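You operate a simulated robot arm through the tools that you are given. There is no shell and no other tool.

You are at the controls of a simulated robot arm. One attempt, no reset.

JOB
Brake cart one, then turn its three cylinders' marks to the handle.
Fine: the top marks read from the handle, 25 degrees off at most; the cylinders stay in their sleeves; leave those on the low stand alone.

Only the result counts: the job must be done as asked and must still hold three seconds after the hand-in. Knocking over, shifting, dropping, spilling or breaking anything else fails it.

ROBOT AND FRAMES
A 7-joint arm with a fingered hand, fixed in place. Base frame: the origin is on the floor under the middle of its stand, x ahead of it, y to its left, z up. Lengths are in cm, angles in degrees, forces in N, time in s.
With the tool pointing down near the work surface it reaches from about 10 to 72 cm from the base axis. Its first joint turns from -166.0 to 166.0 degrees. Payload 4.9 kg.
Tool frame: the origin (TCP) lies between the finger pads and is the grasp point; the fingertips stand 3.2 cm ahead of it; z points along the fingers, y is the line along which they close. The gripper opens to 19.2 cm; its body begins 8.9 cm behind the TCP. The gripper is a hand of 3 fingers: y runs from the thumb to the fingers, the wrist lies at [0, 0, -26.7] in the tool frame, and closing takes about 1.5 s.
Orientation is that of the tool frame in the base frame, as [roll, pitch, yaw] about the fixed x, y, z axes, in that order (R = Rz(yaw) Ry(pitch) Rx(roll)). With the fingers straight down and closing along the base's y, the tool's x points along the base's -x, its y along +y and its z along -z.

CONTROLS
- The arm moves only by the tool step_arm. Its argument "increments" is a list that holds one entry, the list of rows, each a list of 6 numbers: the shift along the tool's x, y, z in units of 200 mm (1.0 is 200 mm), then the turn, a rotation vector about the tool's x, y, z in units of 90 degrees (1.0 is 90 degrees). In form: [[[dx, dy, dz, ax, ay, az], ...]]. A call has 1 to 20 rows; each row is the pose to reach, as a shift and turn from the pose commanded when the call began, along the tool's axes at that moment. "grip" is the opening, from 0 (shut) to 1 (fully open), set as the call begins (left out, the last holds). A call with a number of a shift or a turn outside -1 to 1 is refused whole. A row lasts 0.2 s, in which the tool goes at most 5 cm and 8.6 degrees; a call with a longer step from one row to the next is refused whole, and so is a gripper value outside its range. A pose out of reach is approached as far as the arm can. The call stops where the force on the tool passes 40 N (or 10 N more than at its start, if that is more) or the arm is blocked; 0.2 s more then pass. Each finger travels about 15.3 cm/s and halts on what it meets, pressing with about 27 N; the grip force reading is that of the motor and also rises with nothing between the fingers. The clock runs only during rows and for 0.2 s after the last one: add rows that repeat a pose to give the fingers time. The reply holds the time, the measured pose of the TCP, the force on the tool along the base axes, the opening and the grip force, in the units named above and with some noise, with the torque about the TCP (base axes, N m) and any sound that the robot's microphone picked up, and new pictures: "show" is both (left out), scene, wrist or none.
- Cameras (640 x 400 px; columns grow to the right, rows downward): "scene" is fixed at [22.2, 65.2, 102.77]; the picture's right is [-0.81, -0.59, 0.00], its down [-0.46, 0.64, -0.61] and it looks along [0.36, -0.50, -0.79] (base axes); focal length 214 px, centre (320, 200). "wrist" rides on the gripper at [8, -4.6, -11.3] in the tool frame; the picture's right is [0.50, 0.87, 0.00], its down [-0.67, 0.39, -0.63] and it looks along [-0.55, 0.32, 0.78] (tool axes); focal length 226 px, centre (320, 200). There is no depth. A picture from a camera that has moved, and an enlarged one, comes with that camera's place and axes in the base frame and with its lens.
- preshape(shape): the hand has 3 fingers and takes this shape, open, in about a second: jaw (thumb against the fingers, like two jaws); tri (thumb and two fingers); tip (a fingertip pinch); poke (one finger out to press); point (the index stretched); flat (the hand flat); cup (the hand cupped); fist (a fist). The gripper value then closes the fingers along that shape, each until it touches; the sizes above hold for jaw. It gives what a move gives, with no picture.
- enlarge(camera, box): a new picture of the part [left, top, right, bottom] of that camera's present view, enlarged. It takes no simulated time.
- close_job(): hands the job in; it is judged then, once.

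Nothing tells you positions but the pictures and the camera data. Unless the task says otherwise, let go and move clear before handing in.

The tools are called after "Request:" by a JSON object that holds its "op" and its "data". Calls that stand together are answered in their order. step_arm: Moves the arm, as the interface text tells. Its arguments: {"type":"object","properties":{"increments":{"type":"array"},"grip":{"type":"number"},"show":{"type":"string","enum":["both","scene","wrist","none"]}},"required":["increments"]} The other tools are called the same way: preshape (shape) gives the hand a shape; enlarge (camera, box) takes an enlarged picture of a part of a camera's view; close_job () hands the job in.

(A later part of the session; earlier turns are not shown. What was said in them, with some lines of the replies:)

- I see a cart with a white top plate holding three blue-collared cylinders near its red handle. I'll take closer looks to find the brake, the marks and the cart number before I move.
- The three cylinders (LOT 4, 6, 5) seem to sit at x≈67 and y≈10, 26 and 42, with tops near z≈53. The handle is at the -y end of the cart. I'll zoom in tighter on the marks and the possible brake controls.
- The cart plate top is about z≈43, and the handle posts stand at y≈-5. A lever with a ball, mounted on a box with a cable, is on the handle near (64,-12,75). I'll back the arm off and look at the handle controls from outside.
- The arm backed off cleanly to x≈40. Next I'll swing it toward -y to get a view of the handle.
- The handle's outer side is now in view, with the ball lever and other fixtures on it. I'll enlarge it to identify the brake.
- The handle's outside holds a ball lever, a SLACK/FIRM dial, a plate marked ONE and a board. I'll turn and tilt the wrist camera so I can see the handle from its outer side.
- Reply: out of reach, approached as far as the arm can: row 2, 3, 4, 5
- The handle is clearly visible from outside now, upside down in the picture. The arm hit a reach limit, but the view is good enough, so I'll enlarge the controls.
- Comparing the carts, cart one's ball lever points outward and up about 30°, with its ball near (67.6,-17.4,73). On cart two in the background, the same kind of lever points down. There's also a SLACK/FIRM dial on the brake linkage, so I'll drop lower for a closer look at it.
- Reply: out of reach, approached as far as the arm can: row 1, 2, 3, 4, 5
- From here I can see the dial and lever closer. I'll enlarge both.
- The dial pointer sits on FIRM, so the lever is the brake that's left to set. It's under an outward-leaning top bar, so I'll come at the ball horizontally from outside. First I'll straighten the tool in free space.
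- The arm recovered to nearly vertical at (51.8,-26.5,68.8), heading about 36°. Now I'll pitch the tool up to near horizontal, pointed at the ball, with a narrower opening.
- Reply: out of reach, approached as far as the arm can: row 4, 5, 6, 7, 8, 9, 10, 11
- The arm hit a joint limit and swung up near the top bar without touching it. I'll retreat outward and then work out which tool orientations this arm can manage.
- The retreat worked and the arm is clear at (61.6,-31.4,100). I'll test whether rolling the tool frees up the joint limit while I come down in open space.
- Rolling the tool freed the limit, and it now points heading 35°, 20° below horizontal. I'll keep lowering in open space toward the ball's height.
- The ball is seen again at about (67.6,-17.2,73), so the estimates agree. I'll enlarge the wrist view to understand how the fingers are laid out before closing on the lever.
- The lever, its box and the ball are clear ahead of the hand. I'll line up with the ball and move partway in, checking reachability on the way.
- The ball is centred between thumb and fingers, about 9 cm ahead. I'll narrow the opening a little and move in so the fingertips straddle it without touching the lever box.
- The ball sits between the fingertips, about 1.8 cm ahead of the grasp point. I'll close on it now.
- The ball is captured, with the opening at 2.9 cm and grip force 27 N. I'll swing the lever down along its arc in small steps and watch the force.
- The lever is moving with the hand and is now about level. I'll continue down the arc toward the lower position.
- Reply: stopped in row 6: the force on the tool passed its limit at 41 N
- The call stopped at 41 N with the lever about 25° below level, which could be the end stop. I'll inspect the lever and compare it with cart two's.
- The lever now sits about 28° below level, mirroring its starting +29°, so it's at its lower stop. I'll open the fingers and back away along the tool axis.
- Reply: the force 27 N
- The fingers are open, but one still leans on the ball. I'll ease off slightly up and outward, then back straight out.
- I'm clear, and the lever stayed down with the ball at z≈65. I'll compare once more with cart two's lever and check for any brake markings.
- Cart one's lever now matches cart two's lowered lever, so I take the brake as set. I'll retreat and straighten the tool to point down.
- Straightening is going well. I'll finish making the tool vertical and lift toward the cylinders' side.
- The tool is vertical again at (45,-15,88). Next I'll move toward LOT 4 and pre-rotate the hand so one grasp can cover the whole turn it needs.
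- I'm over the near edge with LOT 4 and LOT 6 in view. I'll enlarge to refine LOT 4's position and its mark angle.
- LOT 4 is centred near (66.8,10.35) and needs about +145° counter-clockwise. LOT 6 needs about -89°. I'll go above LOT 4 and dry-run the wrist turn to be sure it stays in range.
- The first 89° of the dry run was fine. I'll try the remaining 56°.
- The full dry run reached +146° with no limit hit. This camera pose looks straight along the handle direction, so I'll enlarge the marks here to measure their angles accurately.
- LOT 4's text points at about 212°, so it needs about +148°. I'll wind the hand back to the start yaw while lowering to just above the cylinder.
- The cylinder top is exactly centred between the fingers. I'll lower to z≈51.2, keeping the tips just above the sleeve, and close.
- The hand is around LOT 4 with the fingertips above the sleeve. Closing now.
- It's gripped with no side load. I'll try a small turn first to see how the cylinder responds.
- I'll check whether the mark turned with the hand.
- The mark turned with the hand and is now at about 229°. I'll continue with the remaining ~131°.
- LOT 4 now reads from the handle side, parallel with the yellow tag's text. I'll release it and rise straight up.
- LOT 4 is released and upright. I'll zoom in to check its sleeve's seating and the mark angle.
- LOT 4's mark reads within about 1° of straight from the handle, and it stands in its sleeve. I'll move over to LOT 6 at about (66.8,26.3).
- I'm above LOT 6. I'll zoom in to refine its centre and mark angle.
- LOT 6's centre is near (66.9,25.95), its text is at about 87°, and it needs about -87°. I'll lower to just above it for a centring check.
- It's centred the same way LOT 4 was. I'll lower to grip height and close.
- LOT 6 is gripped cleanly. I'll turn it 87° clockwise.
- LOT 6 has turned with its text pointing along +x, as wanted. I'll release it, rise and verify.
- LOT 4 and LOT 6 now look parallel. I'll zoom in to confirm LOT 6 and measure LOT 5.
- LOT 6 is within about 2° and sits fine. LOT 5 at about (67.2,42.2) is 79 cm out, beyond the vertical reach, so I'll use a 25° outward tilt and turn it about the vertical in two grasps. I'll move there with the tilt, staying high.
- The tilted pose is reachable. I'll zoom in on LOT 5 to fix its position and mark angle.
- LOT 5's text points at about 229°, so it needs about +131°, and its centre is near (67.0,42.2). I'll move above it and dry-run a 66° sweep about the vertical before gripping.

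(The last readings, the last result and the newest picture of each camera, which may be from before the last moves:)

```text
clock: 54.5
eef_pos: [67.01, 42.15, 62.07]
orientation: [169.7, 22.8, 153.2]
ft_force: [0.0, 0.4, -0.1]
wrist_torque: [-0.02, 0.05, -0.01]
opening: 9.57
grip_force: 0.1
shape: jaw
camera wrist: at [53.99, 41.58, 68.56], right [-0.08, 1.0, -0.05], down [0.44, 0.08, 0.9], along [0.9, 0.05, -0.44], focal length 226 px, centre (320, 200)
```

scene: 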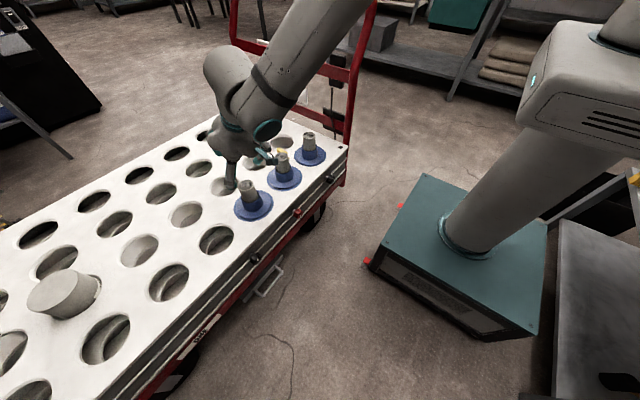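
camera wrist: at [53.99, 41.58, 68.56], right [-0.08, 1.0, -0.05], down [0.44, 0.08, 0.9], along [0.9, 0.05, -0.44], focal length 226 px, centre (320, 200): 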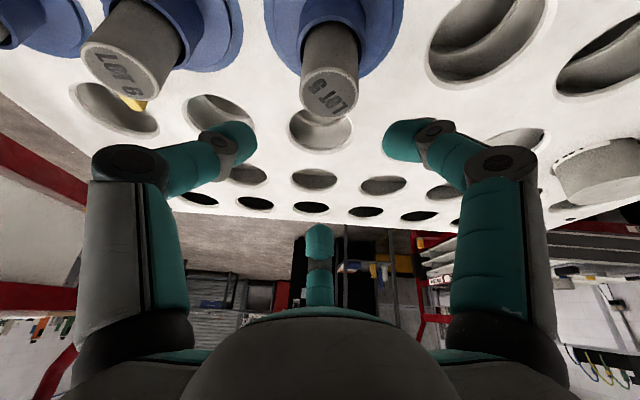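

That's reachable too. I'll zoom for a precise centring check at this tilt.

Request:
{"op": "enlarge", "data": {"camera": "wrist", "box": [270, 30, 390, 130]}}

```text
4.00 times, centred on (330, 80) of wrist
camera zoom: at [53.99, 41.58, 68.56], right [-0.08, 1.0, -0.05], down [0.44, 0.08, 0.9], along [0.9, 0.05, -0.44], focal length 904 px, centre (280, 680)
```

zoom: 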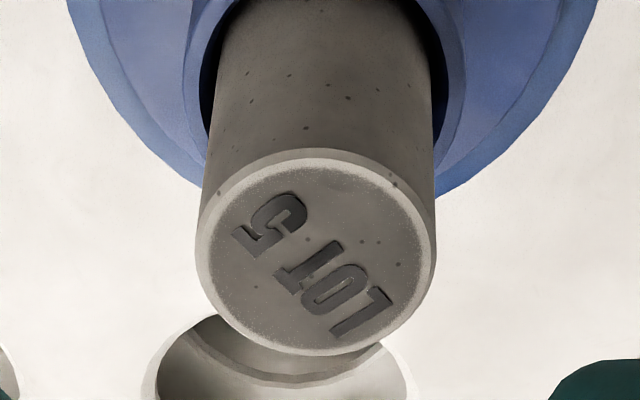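

My estimate of LOT 5's centre is about (66.7,42.4). I'll dry-run the 66° sweep and measure again from the other side.

Request:
{"op": "step_arm", "data": {"increments": [[[0, 0, 0, -0.0356, 0.0151, -0.083], [0, 0, 0, -0.0713, 0.0303, -0.166], [0, 0, 0, -0.1069, 0.0454, -0.249], [0, 0, 0, -0.1425, 0.0605, -0.332], [0, 0, 0, -0.1781, 0.0756, -0.415], [0, 0, 0, -0.2138, 0.0908, -0.498], [0, 0, 0, -0.2494, 0.1059, -0.581], [0, 0, 0, -0.285, 0.121, -0.664]]], "show": "both"}}

```text
clock: 56.4
eef_pos: [66.9, 42.06, 62.06]
orientation: [169.6, 22.7, -140.9]
ft_force: [-0.6, 0.1, 0.0]
wrist_torque: [0.03, 0.01, -0.01]
opening: 9.56
grip_force: 0.0
shape: jaw
camera wrist: at [62.29, 29.94, 68.47], right [-0.94, 0.33, -0.05], down [0.11, 0.43, 0.9], along [0.32, 0.84, -0.44], focal length 226 px, centre (320, 200)
```

scene: 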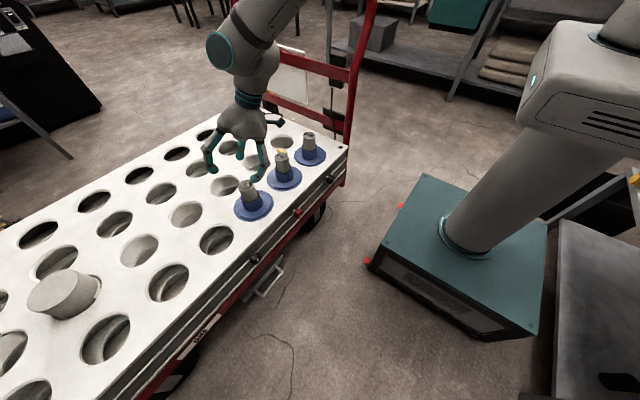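
wrist: 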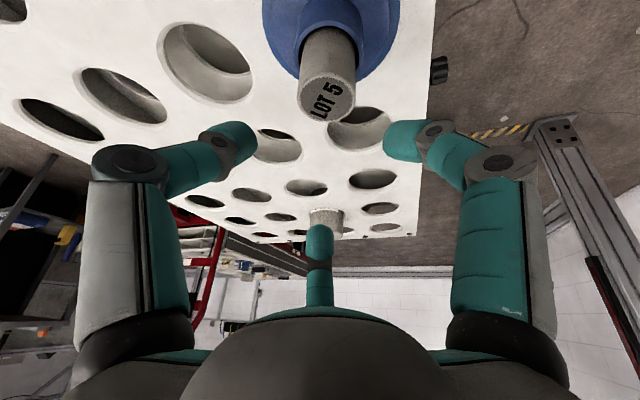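

The whole sweep is reachable with no limit. I'll measure LOT 5's centre again from this side.

Request:
{"op": "enlarge", "data": {"camera": "wrist", "box": [270, 30, 390, 130]}}

```text
4.00 times, centred on (330, 80) of wrist
camera zoom: at [62.29, 29.94, 68.47], right [-0.94, 0.33, -0.05], down [0.11, 0.43, 0.9], along [0.32, 0.84, -0.44], focal length 904 px, centre (280, 680)
```

zoom: 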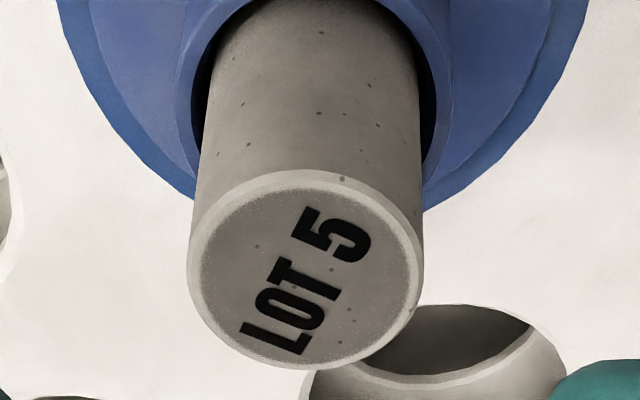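

Combining both views puts LOT 5's centre near (67.0,42.3) and its text at about 227°. I'll wind back 66° while lowering to just above it.

Request:
{"op": "step_arm", "data": {"increments": [[[0.002, -0.001, 0, 0.0356, -0.0151, 0.083], [0.003, -0.002, 0, 0.0713, -0.0303, 0.166], [0.01, -0.004, 0.02, 0.1069, -0.0454, 0.249], [0.02, -0.01, 0.05, 0.1425, -0.0605, 0.332], [0.035, -0.015, 0.08, 0.1781, -0.0756, 0.415], [0.05, -0.02, 0.11, 0.2138, -0.0908, 0.498], [0.06, -0.025, 0.145, 0.2494, -0.1059, 0.581], [0.073, -0.028, 0.18, 0.285, -0.121, 0.664]]], "show": "both"}}

```text
clock: 58.1
eef_pos: [66.96, 42.2, 57.99]
orientation: [169.9, 22.8, 153.1]
ft_force: [-0.3, 0.1, 1.3]
wrist_torque: [0.0, 0.03, 0.0]
opening: 9.56
grip_force: 0.0
shape: jaw
camera wrist: at [53.95, 41.61, 64.51], right [-0.08, 1.0, -0.05], down [0.44, 0.08, 0.9], along [0.9, 0.05, -0.44], focal length 226 px, centre (320, 200)
```

scene: 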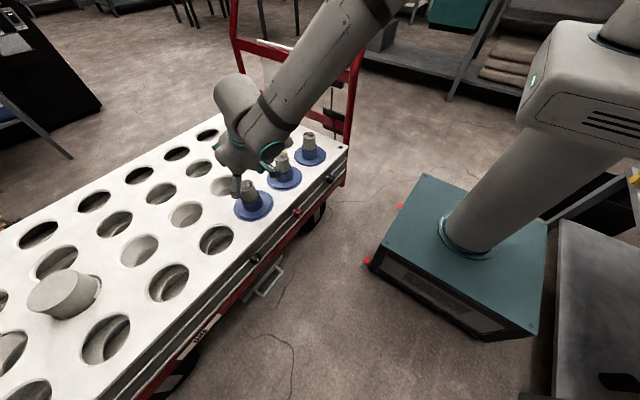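
wrist: 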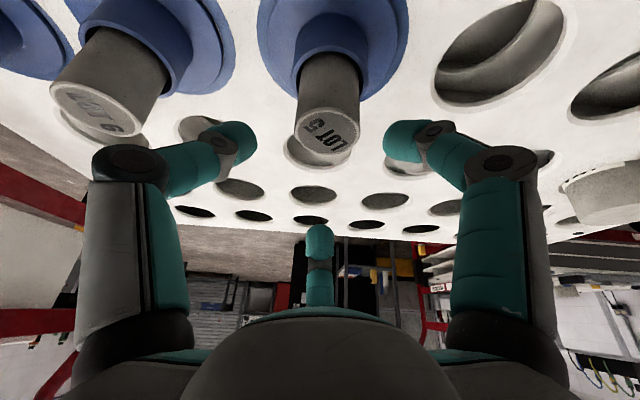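

The hand is lined up just above LOT 5 with clearance from LOT 6. I'll lower to grip height.

Request:
{"op": "step_arm", "data": {"increments": [[[0.045, -0.017, 0.1, 0, 0, 0], [0.09, -0.035, 0.2, 0, 0, 0], [0.134, -0.052, 0.302, 0, 0, 0]]], "show": "both"}}

```text
clock: 59.0
eef_pos: [66.8, 42.18, 51.4]
orientation: [169.8, 22.8, 153.1]
ft_force: [0.1, -0.6, 0.2]
wrist_torque: [-0.03, 0.06, -0.03]
opening: 9.56
grip_force: 0.1
shape: jaw
camera wrist: at [53.7, 41.61, 57.86], right [-0.08, 1.0, -0.05], down [0.44, 0.08, 0.9], along [0.9, 0.05, -0.44], focal length 226 px, centre (320, 200)
```

scene: 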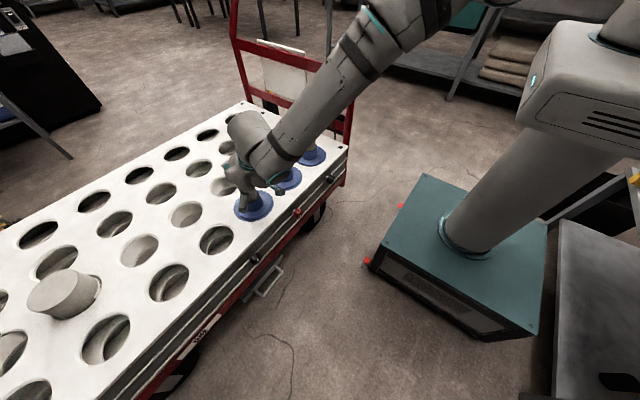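
wrist: 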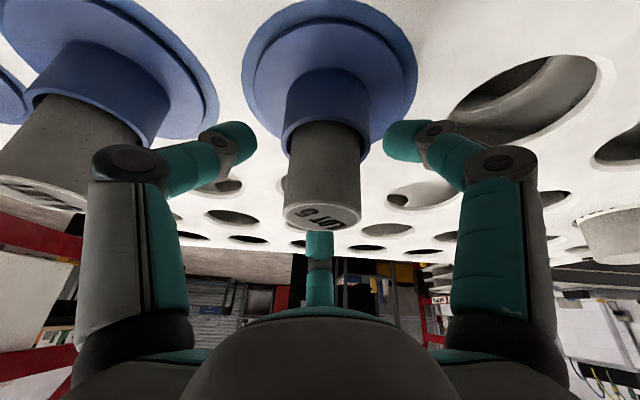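

The cylinder is centred between the tips, and they're clear of the sleeve rim. I'll close gently and check the side load.

Request:
{"op": "step_arm", "data": {"increments": [[[0, 0, 0, 0, 0, 0], [0, 0, 0, 0, 0, 0], [0, 0, 0, 0, 0, 0], [0, 0, 0, 0, 0, 0], [0, 0, 0, 0, 0, 0]]], "grip": 0.0, "show": "both"}}

```text
clock: 60.1
eef_pos: [66.83, 42.16, 51.39]
orientation: [169.7, 22.7, 153.2]
ft_force: [-1.7, 0.2, -0.9]
wrist_torque: [0.01, 0.16, -0.01]
opening: 4.58
grip_force: 27.3
shape: jaw
camera wrist: at [53.66, 41.57, 57.84], right [-0.08, 1.0, -0.05], down [0.44, 0.08, 0.9], along [0.9, 0.05, -0.44], focal length 226 px, centre (320, 200)
```

scene: 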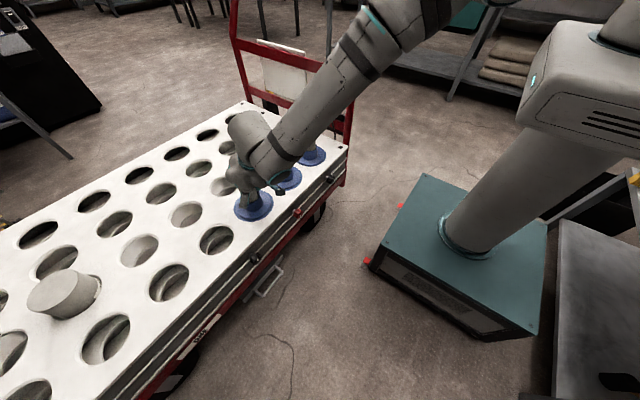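
wrist: 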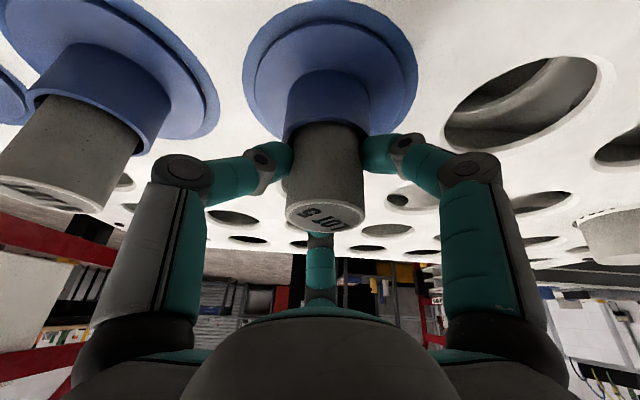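

LOT 5 is gripped with little side load. I'll try a small 16° turn about the vertical first.

Request:
{"op": "step_arm", "data": {"increments": [[[0, 0, 0, -0.0238, 0.0101, -0.0553], [0, 0, 0, -0.0475, 0.0202, -0.1107], [0, 0, 0, -0.0713, 0.0303, -0.166]]], "show": "wrist"}}

```text
clock: 61.0
eef_pos: [66.8, 42.1, 51.33]
orientation: [169.8, 22.7, 169.7]
ft_force: [0.2, -0.8, 0.5]
wrist_torque: [-0.05, 0.1, -0.05]
opening: 4.57
grip_force: 27.0
shape: jaw
camera wrist: at [54.49, 37.89, 57.88], right [-0.36, 0.93, -0.05], down [0.4, 0.2, 0.9], along [0.85, 0.3, -0.44], focal length 226 px, centre (320, 200)
```

wrist: 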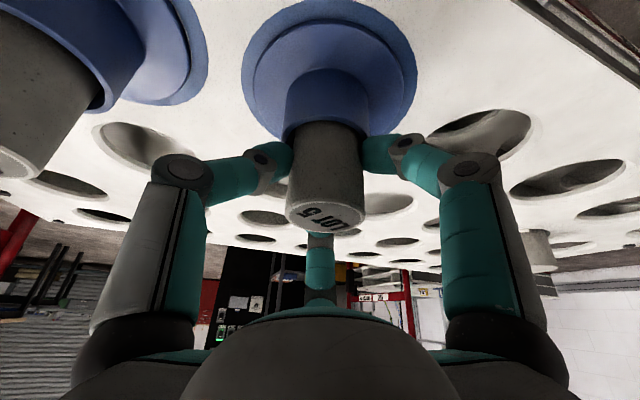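

The turn went smoothly and the mark follows the hand. I'll continue with the rest of this first sweep.

Request:
{"op": "step_arm", "data": {"increments": [[[0, 0, 0, -0.0356, 0.0151, -0.083], [0, 0, 0, -0.0713, 0.0303, -0.166], [0, 0, 0, -0.1069, 0.0454, -0.249], [0, 0, 0, -0.1425, 0.0605, -0.332], [0, 0, 0, -0.1781, 0.0756, -0.415], [0, 0, 0, -0.2138, 0.0908, -0.498]]], "show": "both"}}

```text
clock: 62.4
eef_pos: [66.74, 42.42, 51.37]
orientation: [169.5, 22.8, -141.1]
ft_force: [0.5, -0.4, -0.4]
wrist_torque: [-0.13, -0.04, -0.04]
opening: 4.58
grip_force: 26.4
shape: jaw
camera wrist: at [62.17, 30.16, 57.87], right [-0.94, 0.33, -0.05], down [0.11, 0.43, 0.9], along [0.32, 0.84, -0.44], focal length 226 px, centre (320, 200)
```

scene: 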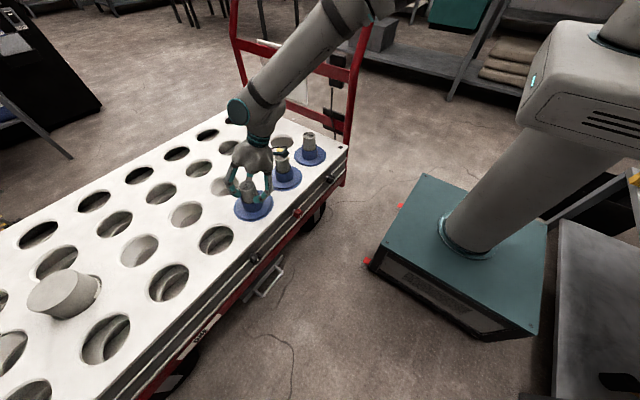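
wrist: 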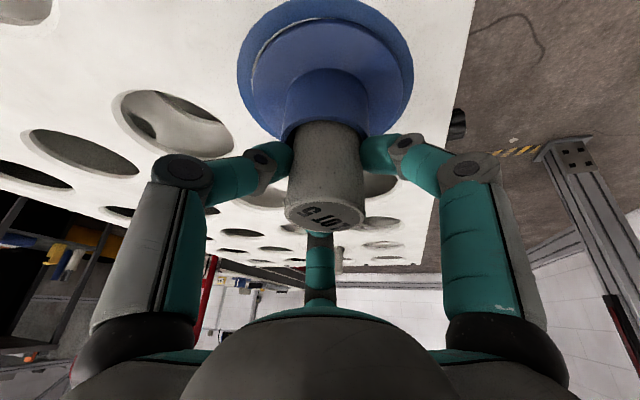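

The first sweep is done. I'll release LOT 5 and rise straight up to check the angle before the second grasp.

Request:
{"op": "step_arm", "data": {"increments": [[[0, 0, 0, 0, 0, 0], [0, 0, 0, 0, 0, 0], [0, 0, 0, 0, 0, 0]]], "grip": 0.5, "show": "none"}}

Request:
{"op": "step_arm", "data": {"increments": [[[-0.0195, 0.008, -0.045, 0, 0, 0], [-0.058, 0.025, -0.136, 0, 0, 0], [-0.117, 0.0495, -0.272, 0, 0, 0], [-0.176, 0.074, -0.408, 0, 0, 0]]], "show": "both"}}

```text
clock: 63.1
eef_pos: [66.79, 42.21, 51.4]
orientation: [169.6, 22.7, -140.9]
ft_force: [-0.2, -0.6, -0.3]
wrist_torque: [0.01, 0.01, -0.04]
opening: 9.55
grip_force: 0.1
shape: jaw
```

```text
clock: 64.2
eef_pos: [66.83, 42.19, 60.21]
orientation: [169.7, 22.7, -141.0]
ft_force: [-0.6, -0.3, -0.1]
wrist_torque: [0.06, -0.06, -0.01]
opening: 9.54
grip_force: 0.1
shape: jaw
camera wrist: at [62.28, 30.08, 66.7], right [-0.94, 0.33, -0.05], down [0.11, 0.43, 0.9], along [0.32, 0.84, -0.44], focal length 226 px, centre (320, 200)
```

scene: 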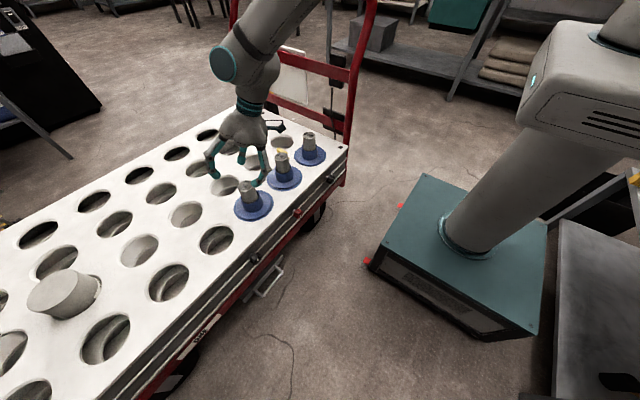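
wrist: 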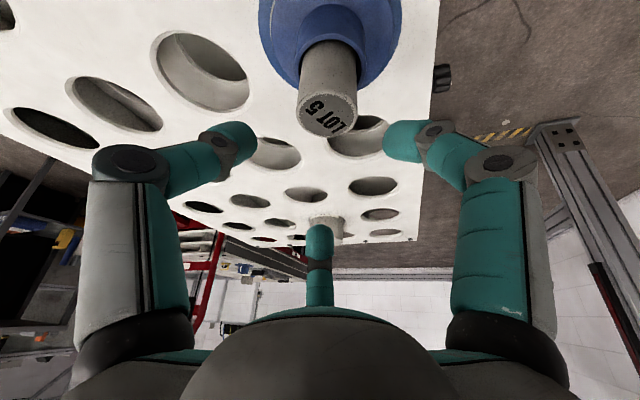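

LOT 5 was released cleanly. I'll measure its mark angle now.

Request:
{"op": "enlarge", "data": {"camera": "wrist", "box": [270, 40, 390, 140]}}

```text
4.00 times, centred on (330, 90) of wrist
camera zoom: at [62.28, 30.08, 66.7], right [-0.94, 0.33, -0.05], down [0.11, 0.43, 0.9], along [0.32, 0.84, -0.44], focal length 904 px, centre (280, 640)
```

zoom: 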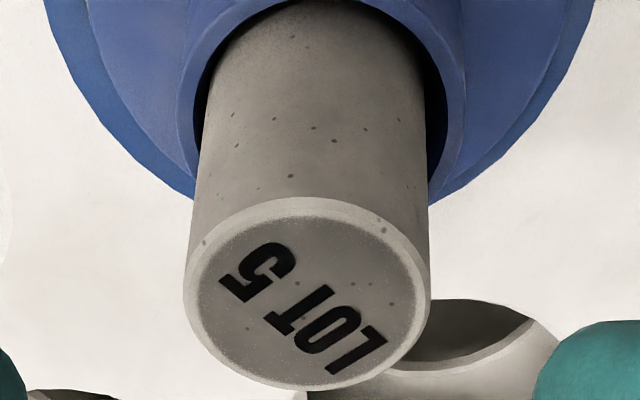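

The mark is now at about 295°, so roughly 65° remains. I'll wind back with the hand open, then lower for the second grasp.

Request:
{"op": "step_arm", "data": {"increments": [[[0, 0, 0, 0.0356, -0.0151, 0.083], [0, 0, 0, 0.0713, -0.0303, 0.166], [0, 0, 0, 0.1069, -0.0454, 0.249], [0.01, -0.004, 0.02, 0.1425, -0.0605, 0.332], [0.02, -0.008, 0.045, 0.1781, -0.0756, 0.415], [0.03, -0.013, 0.07, 0.2138, -0.0908, 0.498], [0.042, -0.018, 0.098, 0.2494, -0.1059, 0.581], [0.0525, -0.0223, 0.1223, 0.285, -0.121, 0.664]]], "show": "none"}}

Request:
{"op": "step_arm", "data": {"increments": [[[0.04, -0.017, 0.093, 0, 0, 0], [0.08, -0.034, 0.187, 0, 0, 0], [0.119, -0.05, 0.2765, 0, 0, 0]]], "show": "both"}}

```text
clock: 66.0
eef_pos: [66.96, 42.2, 57.7]
orientation: [169.9, 22.8, 152.9]
ft_force: [-0.8, -0.8, 0.7]
wrist_torque: [-0.02, -0.01, 0.02]
opening: 9.57
grip_force: 0.0
shape: jaw
```

```text
clock: 66.8
eef_pos: [66.92, 42.31, 51.72]
orientation: [169.8, 22.8, 153.1]
ft_force: [0.9, -0.3, -0.1]
wrist_torque: [-0.02, 0.02, 0.01]
opening: 9.55
grip_force: 0.1
shape: jaw
camera wrist: at [53.88, 41.66, 58.18], right [-0.08, 1.0, -0.05], down [0.44, 0.08, 0.9], along [0.9, 0.05, -0.44], focal length 226 px, centre (320, 200)
```

scene: 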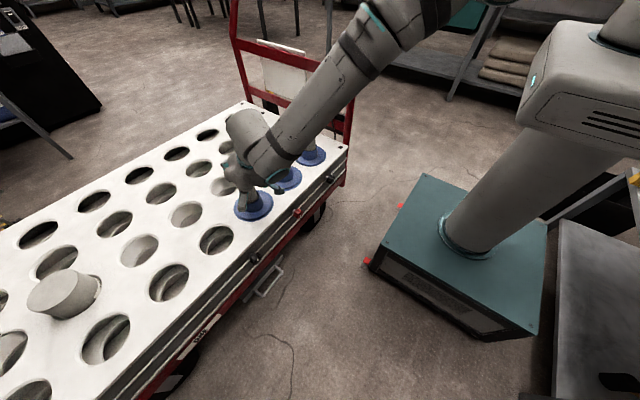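
wrist: 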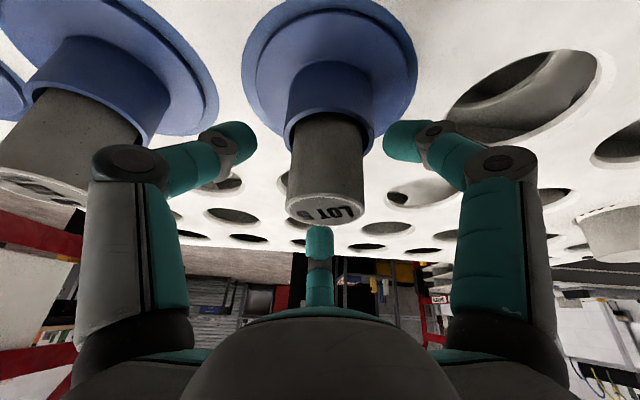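

The hand is in place again around LOT 5, so I'll close for the second grasp.

Request:
{"op": "step_arm", "data": {"increments": [[[0, 0, 0, 0, 0, 0], [0, 0, 0, 0, 0, 0], [0, 0, 0, 0, 0, 0], [0, 0, 0, 0, 0, 0], [0, 0, 0, 0, 0, 0]]], "grip": 0.0, "show": "none"}}

Request:
{"op": "step_arm", "data": {"increments": [[[0, 0, 0, -0.0351, 0.0149, -0.0818], [0, 0, 0, -0.0702, 0.0298, -0.1636], [0, 0, 0, -0.1053, 0.0447, -0.2453], [0, 0, 0, -0.1404, 0.0596, -0.3271], [0, 0, 0, -0.1755, 0.0745, -0.4089], [0, 0, 0, -0.2106, 0.0894, -0.4907], [0, 0, 0, -0.2457, 0.1043, -0.5724], [0, 0, 0, -0.2808, 0.1192, -0.6542]]], "show": "both"}}

```text
clock: 68.0
eef_pos: [66.87, 42.29, 51.62]
orientation: [169.8, 22.7, 153.1]
ft_force: [-1.9, 0.3, 0.5]
wrist_torque: [-0.01, 0.22, 0.0]
opening: 4.43
grip_force: 26.8
shape: jaw
```

```text
clock: 69.8
eef_pos: [66.98, 42.35, 51.61]
orientation: [169.5, 22.9, -142.0]
ft_force: [0.9, 1.1, 2.8]
wrist_torque: [-0.09, 0.04, -0.08]
opening: 4.4
grip_force: 27.2
shape: jaw
camera wrist: at [62.01, 30.25, 58.11], right [-0.94, 0.35, -0.05], down [0.11, 0.43, 0.9], along [0.33, 0.83, -0.44], focal length 226 px, centre (320, 200)
```

scene: 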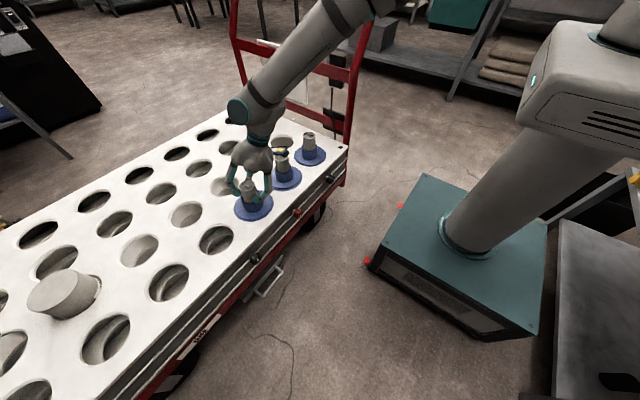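
wrist: 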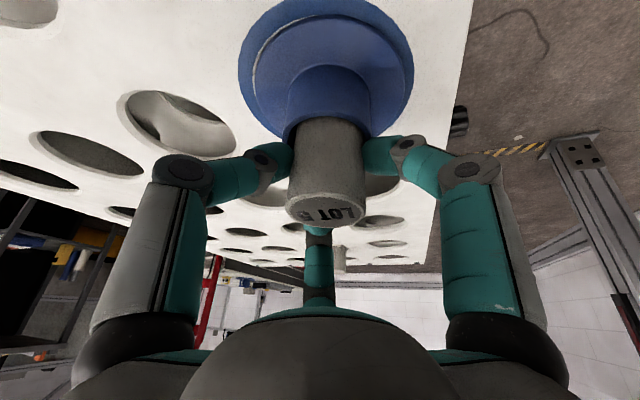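

The second sweep is complete. I'll release, rise and measure the result.

Request:
{"op": "step_arm", "data": {"increments": [[[0, 0, 0, 0, 0, 0], [0, 0, 0, 0, 0, 0], [0, 0, 0, 0, 0, 0]]], "grip": 0.5, "show": "none"}}

Request:
{"op": "step_arm", "data": {"increments": [[[-0.0195, 0.008, -0.045, 0, 0, 0], [-0.058, 0.025, -0.136, 0, 0, 0], [-0.117, 0.0495, -0.272, 0, 0, 0], [-0.176, 0.074, -0.408, 0, 0, 0], [-0.235, 0.099, -0.544, 0, 0, 0]]], "show": "both"}}

Request:
{"op": "enlarge", "data": {"camera": "wrist", "box": [270, 20, 390, 120]}}

```text
clock: 70.5
eef_pos: [66.8, 42.3, 51.56]
orientation: [169.6, 22.6, -142.0]
ft_force: [-0.7, -0.3, -0.3]
wrist_torque: [-0.01, 0.06, -0.02]
opening: 9.54
grip_force: 0.0
shape: jaw
```

```text
clock: 71.8
eef_pos: [66.66, 42.22, 63.37]
orientation: [169.7, 22.6, -142.0]
ft_force: [-1.2, 0.4, -0.4]
wrist_torque: [0.07, -0.06, -0.03]
opening: 9.57
grip_force: 0.2
shape: jaw
camera wrist: at [61.87, 30.18, 69.95], right [-0.94, 0.35, -0.05], down [0.12, 0.43, 0.9], along [0.33, 0.83, -0.44], focal length 226 px, centre (320, 200)
```

scene: 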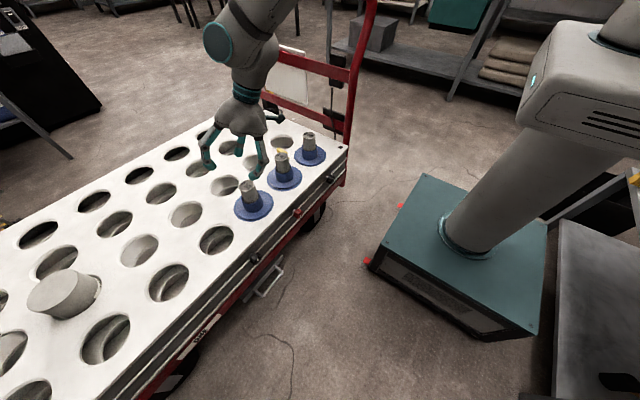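
wrist: 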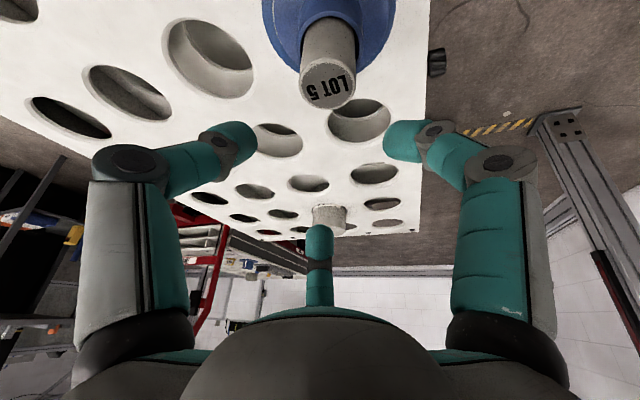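

```text
4.00 times, centred on (330, 70) of wrist
camera zoom: at [61.87, 30.18, 69.95], right [-0.94, 0.35, -0.05], down [0.12, 0.43, 0.9], along [0.33, 0.83, -0.44], focal length 904 px, centre (280, 720)
```

zoom: 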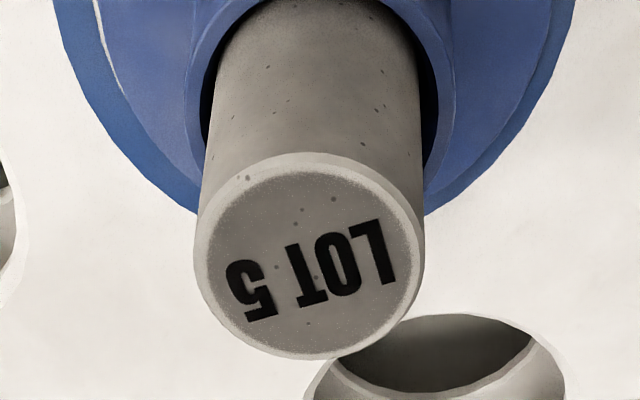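

LOT 5 now reads within about 1° of straight from the handle. I'll lift away, straighten the tool and do a final check of everything.

Request:
{"op": "step_arm", "data": {"increments": [[[0.05, 0.03, -0.16, 0.018, 0.043, 0], [0.18, 0.07, -0.32, 0.036, 0.085, 0], [0.31, 0.11, -0.48, 0.054, 0.128, 0], [0.45, 0.16, -0.64, 0.072, 0.17, 0], [0.58, 0.2, -0.79, 0.09, 0.213, 0], [0.72, 0.237, -0.93, 0.1086, 0.2557, 0]]], "show": "both"}}

```text
clock: 73.2
eef_pos: [49.62, 30.66, 75.49]
orientation: [180.0, -0.3, -139.9]
ft_force: [-0.4, 0.2, -0.5]
wrist_torque: [0.03, -0.01, -0.01]
opening: 9.57
grip_force: 0.1
shape: jaw
camera wrist: at [46.6, 22.13, 87.01], right [-0.94, 0.34, 0.0], down [0.27, 0.73, 0.63], along [0.21, 0.59, -0.78], focal length 226 px, centre (320, 200)
```

scene: 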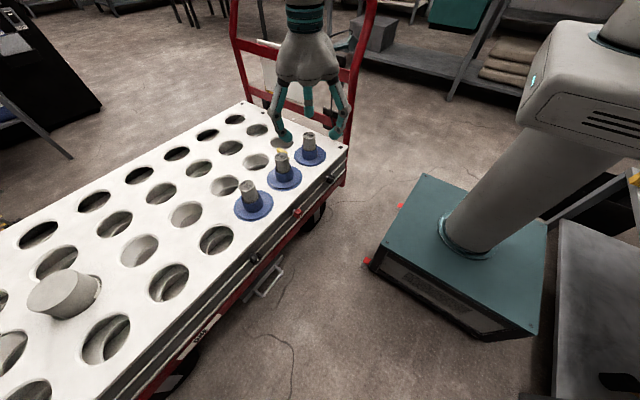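
wrist: 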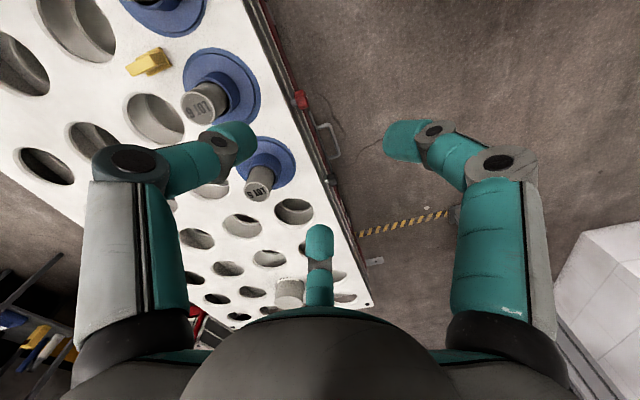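

The arm is clear and vertical. I'll move to a vantage point to recheck the lever and all three marks before handing in.

Request:
{"op": "step_arm", "data": {"increments": [[[0.128, -0.075, -0.08, 0, 0, 0.089], [0.256, -0.15, -0.16, 0, 0, 0.178], [0.384, -0.225, -0.24, 0, 0, 0.267], [0.512, -0.3, -0.32, 0, 0, 0.356], [0.64, -0.375, -0.4, 0, 0, 0.444]]], "show": "wrist"}}

Request:
{"op": "step_arm", "data": {"increments": [[[0.05, -0.17, -0.08, 0, 0, 0], [0.1, -0.34, -0.16, 0, 0, 0], [0.15, -0.51, -0.24, 0, 0, 0], [0.2, -0.68, -0.32, 0, 0, 0], [0.25, -0.85, -0.4, 0, 0, 0]]], "show": "both"}}

```text
clock: 74.3
eef_pos: [44.82, 16.33, 83.75]
orientation: [-179.9, -0.1, -179.9]
ft_force: [-0.6, -0.7, -0.1]
wrist_torque: [0.03, -0.07, -0.01]
opening: 9.6
grip_force: 0.0
shape: jaw
camera wrist: at [36.87, 11.91, 95.18], right [-0.5, 0.87, 0.0], down [0.67, 0.39, 0.63], along [0.54, 0.32, -0.78], focal length 226 px, centre (320, 200)
```

wrist: 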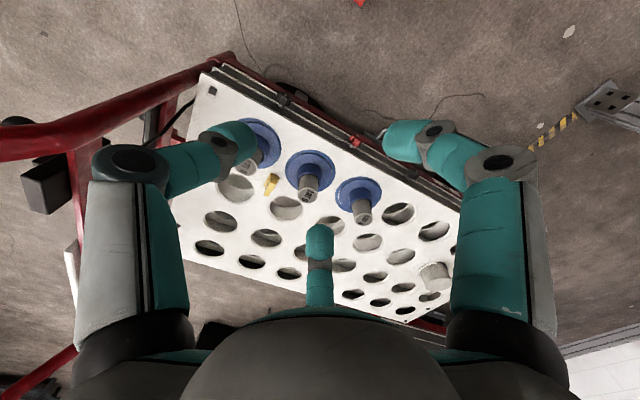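

```text
clock: 75.5
eef_pos: [40.01, -0.58, 92.03]
orientation: [-179.9, -0.2, -179.8]
ft_force: [-0.1, -0.7, 0.1]
wrist_torque: [0.01, 0.01, 0.0]
opening: 9.54
grip_force: 0.1
shape: jaw
camera wrist: at [32.0, -5.15, 103.34], right [-0.5, 0.86, 0.0], down [0.67, 0.39, 0.63], along [0.54, 0.32, -0.78], focal length 226 px, centre (320, 200)
```

scene: 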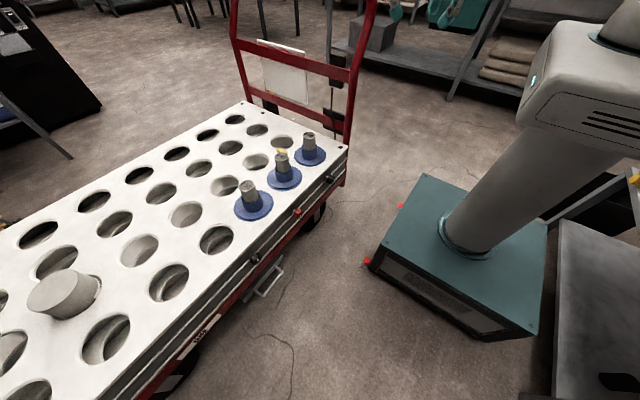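
wrist: 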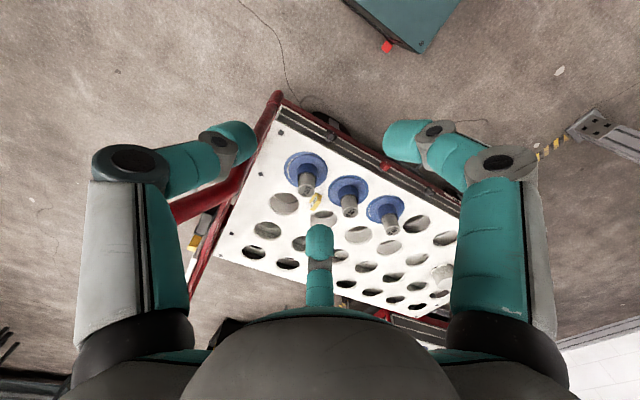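

I'll go a bit further along -y to see the lever on the handle's outer side, and zoom in on the marks in the scene view.

Request:
{"op": "step_arm", "data": {"increments": [[[0, -0.2, 0, 0, 0, 0], [0, -0.4, 0, 0, 0, 0], [0, -0.6, 0, 0, 0, 0], [0, -0.8, 0, 0, 0, 0], [0, -1.0, 0, 0, 0, 0]]], "show": "wrist"}}

Request:
{"op": "enlarge", "data": {"camera": "wrist", "box": [220, 110, 380, 310]}}

Request:
{"op": "enlarge", "data": {"camera": "wrist", "box": [230, 140, 350, 260]}}

Request:
{"op": "enlarge", "data": {"camera": "scene", "box": [225, 120, 335, 220]}}

```text
clock: 76.8
eef_pos: [39.97, -20.63, 91.86]
orientation: [-180.0, -0.2, -179.8]
ft_force: [-0.2, -0.3, 0.0]
wrist_torque: [0.1, 0.03, -0.01]
opening: 9.57
grip_force: 0.0
shape: jaw
camera wrist: at [32.05, -25.24, 103.26], right [-0.5, 0.86, 0.0], down [0.67, 0.39, 0.63], along [0.54, 0.32, -0.78], focal length 226 px, centre (320, 200)
```

wrist: 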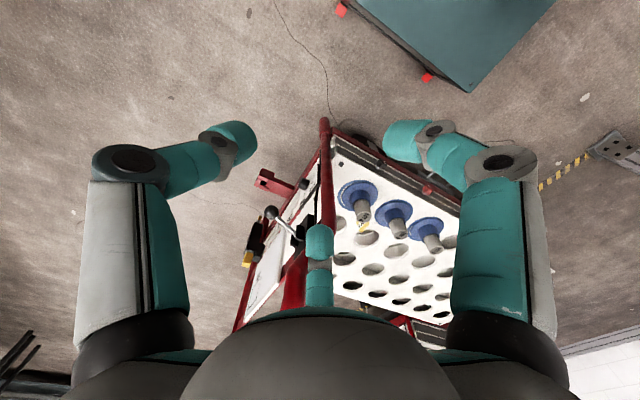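

```text
2.00 times, centred on (300, 210) of wrist
camera zoom: at [32.05, -25.24, 103.26], right [-0.5, 0.86, 0.0], down [0.67, 0.39, 0.63], along [0.54, 0.32, -0.78], focal length 452 px, centre (360, 180)
```

zoom: 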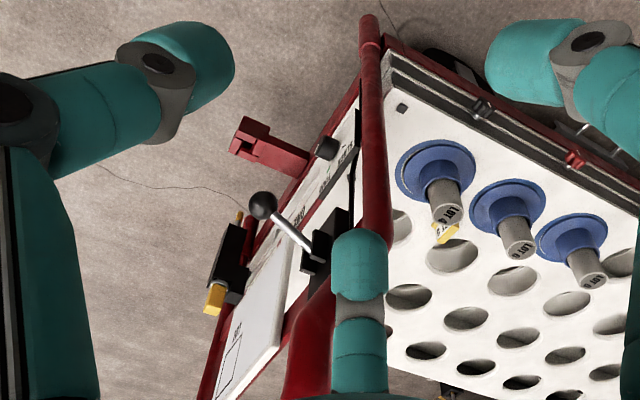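

```text
3.33 times, centred on (290, 200) of wrist
camera zoom: at [32.05, -25.24, 103.26], right [-0.5, 0.86, 0.0], down [0.67, 0.39, 0.63], along [0.54, 0.32, -0.78], focal length 754 px, centre (420, 200)
```

zoom: 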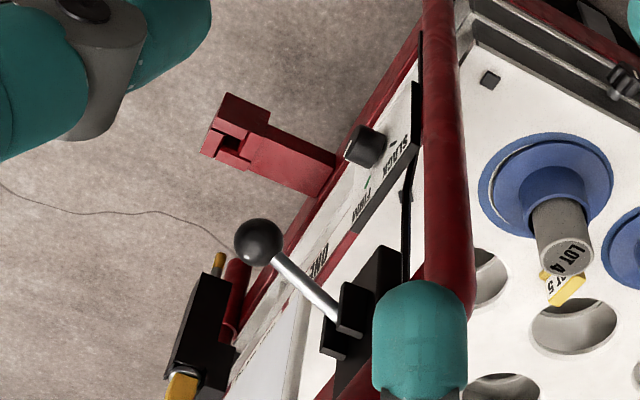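

```text
4.00 times, centred on (280, 170) of scene
camera zoom: at [22.2, 65.2, 102.77], right [-0.81, -0.59, 0.0], down [-0.46, 0.64, -0.61], along [0.36, -0.5, -0.79], focal length 858 px, centre (480, 320)
```

zoom: 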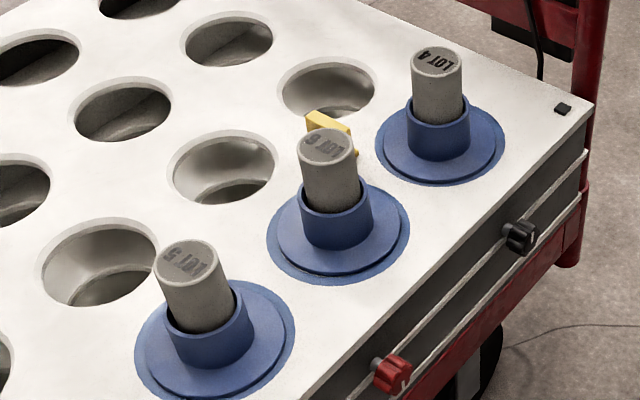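

The lever is still down and all three marks look parallel. The dial's pointer isn't obvious in this view, so I'll zoom in on it.

Request:
{"op": "enlarge", "data": {"camera": "wrist", "box": [270, 160, 330, 220]}}

Request:
{"op": "enlarge", "data": {"camera": "wrist", "box": [290, 170, 320, 195]}}

```text
6.67 times, centred on (300, 190) of wrist
camera zoom: at [32.05, -25.24, 103.26], right [-0.5, 0.86, 0.0], down [0.67, 0.39, 0.63], along [0.54, 0.32, -0.78], focal length 1507 px, centre (453, 267)
```

zoom: 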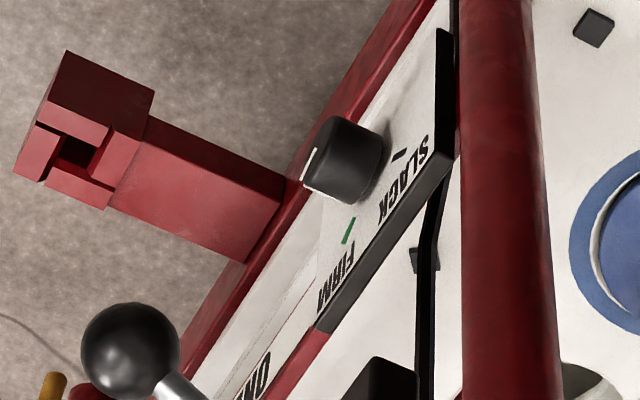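

```text
16.00 times, centred on (305, 182) of wrist
camera zoom: at [32.05, -25.24, 103.26], right [-0.5, 0.86, 0.0], down [0.67, 0.39, 0.63], along [0.54, 0.32, -0.78], focal length 3617 px, centre (560, 480)
```

zoom: 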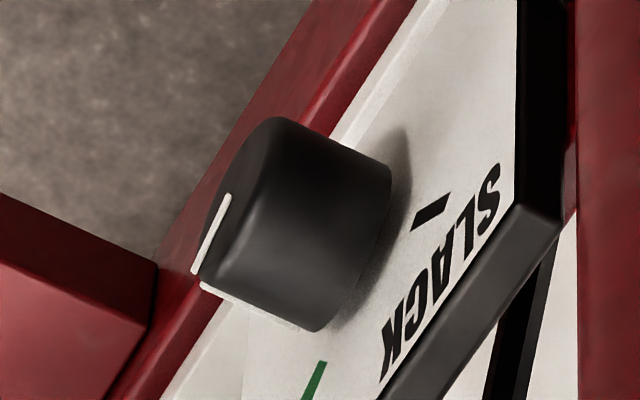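

The pointer is parallel to the FIRM tick, so the dial is unchanged. One last check on the LOT 4 and LOT 5 sleeves, where a thin light line appeared around the disc.

Request:
{"op": "enlarge", "data": {"camera": "wrist", "box": [330, 170, 450, 260]}}

Request:
{"op": "enlarge", "data": {"camera": "wrist", "box": [335, 175, 385, 220]}}

Request:
{"op": "enlarge", "data": {"camera": "scene", "box": [285, 120, 335, 170]}}

Request:
{"op": "enlarge", "data": {"camera": "scene", "box": [225, 165, 285, 225]}}

```text
4.44 times, centred on (390, 215) of wrist
camera zoom: at [32.05, -25.24, 103.26], right [-0.5, 0.86, 0.0], down [0.67, 0.39, 0.63], along [0.54, 0.32, -0.78], focal length 1005 px, centre (9, 133)
```

zoom: 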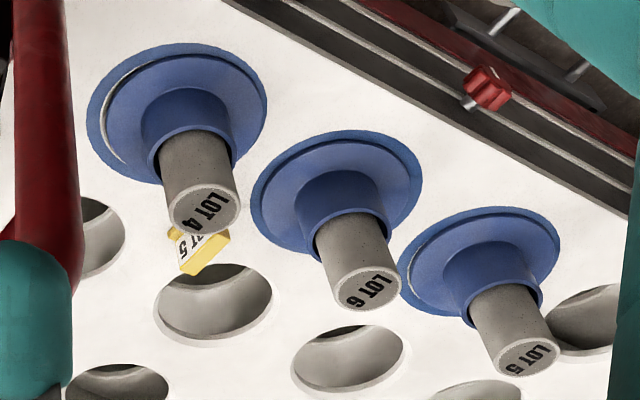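

```text
8.89 times, centred on (360, 198) of wrist
camera zoom: at [32.05, -25.24, 103.26], right [-0.5, 0.86, 0.0], down [0.67, 0.39, 0.63], along [0.54, 0.32, -0.78], focal length 2009 px, centre (-36, 222)
```

zoom: 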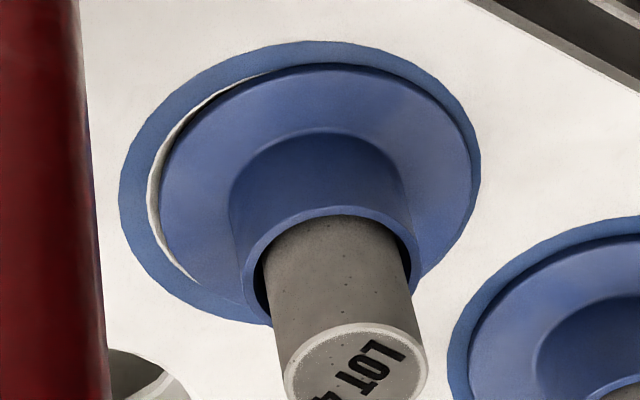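

```text
8.00 times, centred on (310, 145) of scene
camera zoom: at [22.2, 65.2, 102.77], right [-0.81, -0.59, 0.0], down [-0.46, 0.64, -0.61], along [0.36, -0.5, -0.79], focal length 1716 px, centre (400, 640)
```

zoom: 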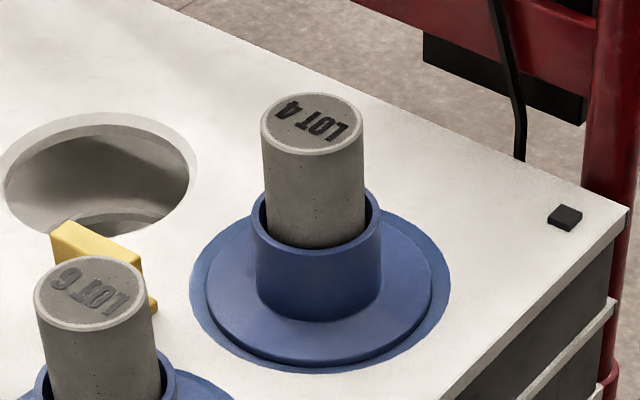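

```text
6.67 times, centred on (255, 195) of scene
camera zoom: at [22.2, 65.2, 102.77], right [-0.81, -0.59, 0.0], down [-0.46, 0.64, -0.61], along [0.36, -0.5, -0.79], focal length 1430 px, centre (753, 233)
```

zoom: 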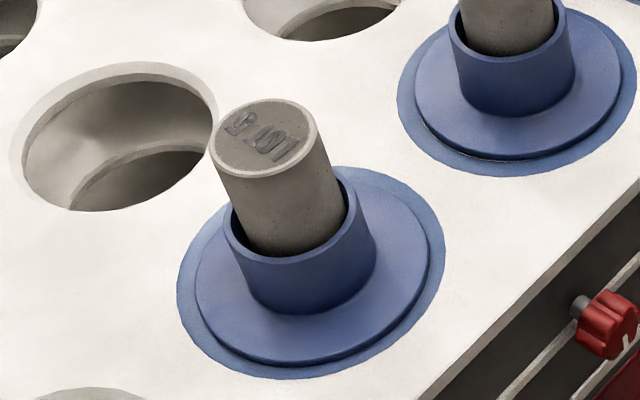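

Everything checks out:
- **Brake:** the lever is down and holding, and the dial is at FIRM.
- **Marks:** LOT 4, LOT 6 and LOT 5 each read from the handle within a couple of degrees.
- **Cylinders:** all three are still in their sleeves. LOT 4's sleeve has shifted roughly 5 mm within its blue ring.
- **Surroundings:** the cart hasn't moved, and the hand is open and clear.

I'll hand in now.

Request:
{"op": "close_job", "data": {}}

```text
The job is handed in.
```

I set the brake on cart one and turned all three cylinders so their marks read from the handle. The job is handed in, but no verdict has come back.

- **Brake:** the ball lever on the handle is down at its stop and stayed there after I let go. No label says down is "brake on". I took it as braked because it was up at the start and cart two's lever is also down. The SLACK/FIRM dial was already on FIRM, and I left it alone.
- **Marks:** by my camera measurements, LOT 4 and LOT 5 are about 1° off and LOT 6 about 1.5° off, well inside the 25° limit.
- **Sleeves:** all three cylinders are still in their sleeves. LOT 4's sleeve shifted about 5 mm inside its blue ring while I turned it, and I left it there rather than risk another grasp. LOT 5's may have moved slightly too.
- **Everything else:** I saw no sign that the cart or anything else on it moved, and I didn't go near the low stand. The hand is open and clear of the cart.
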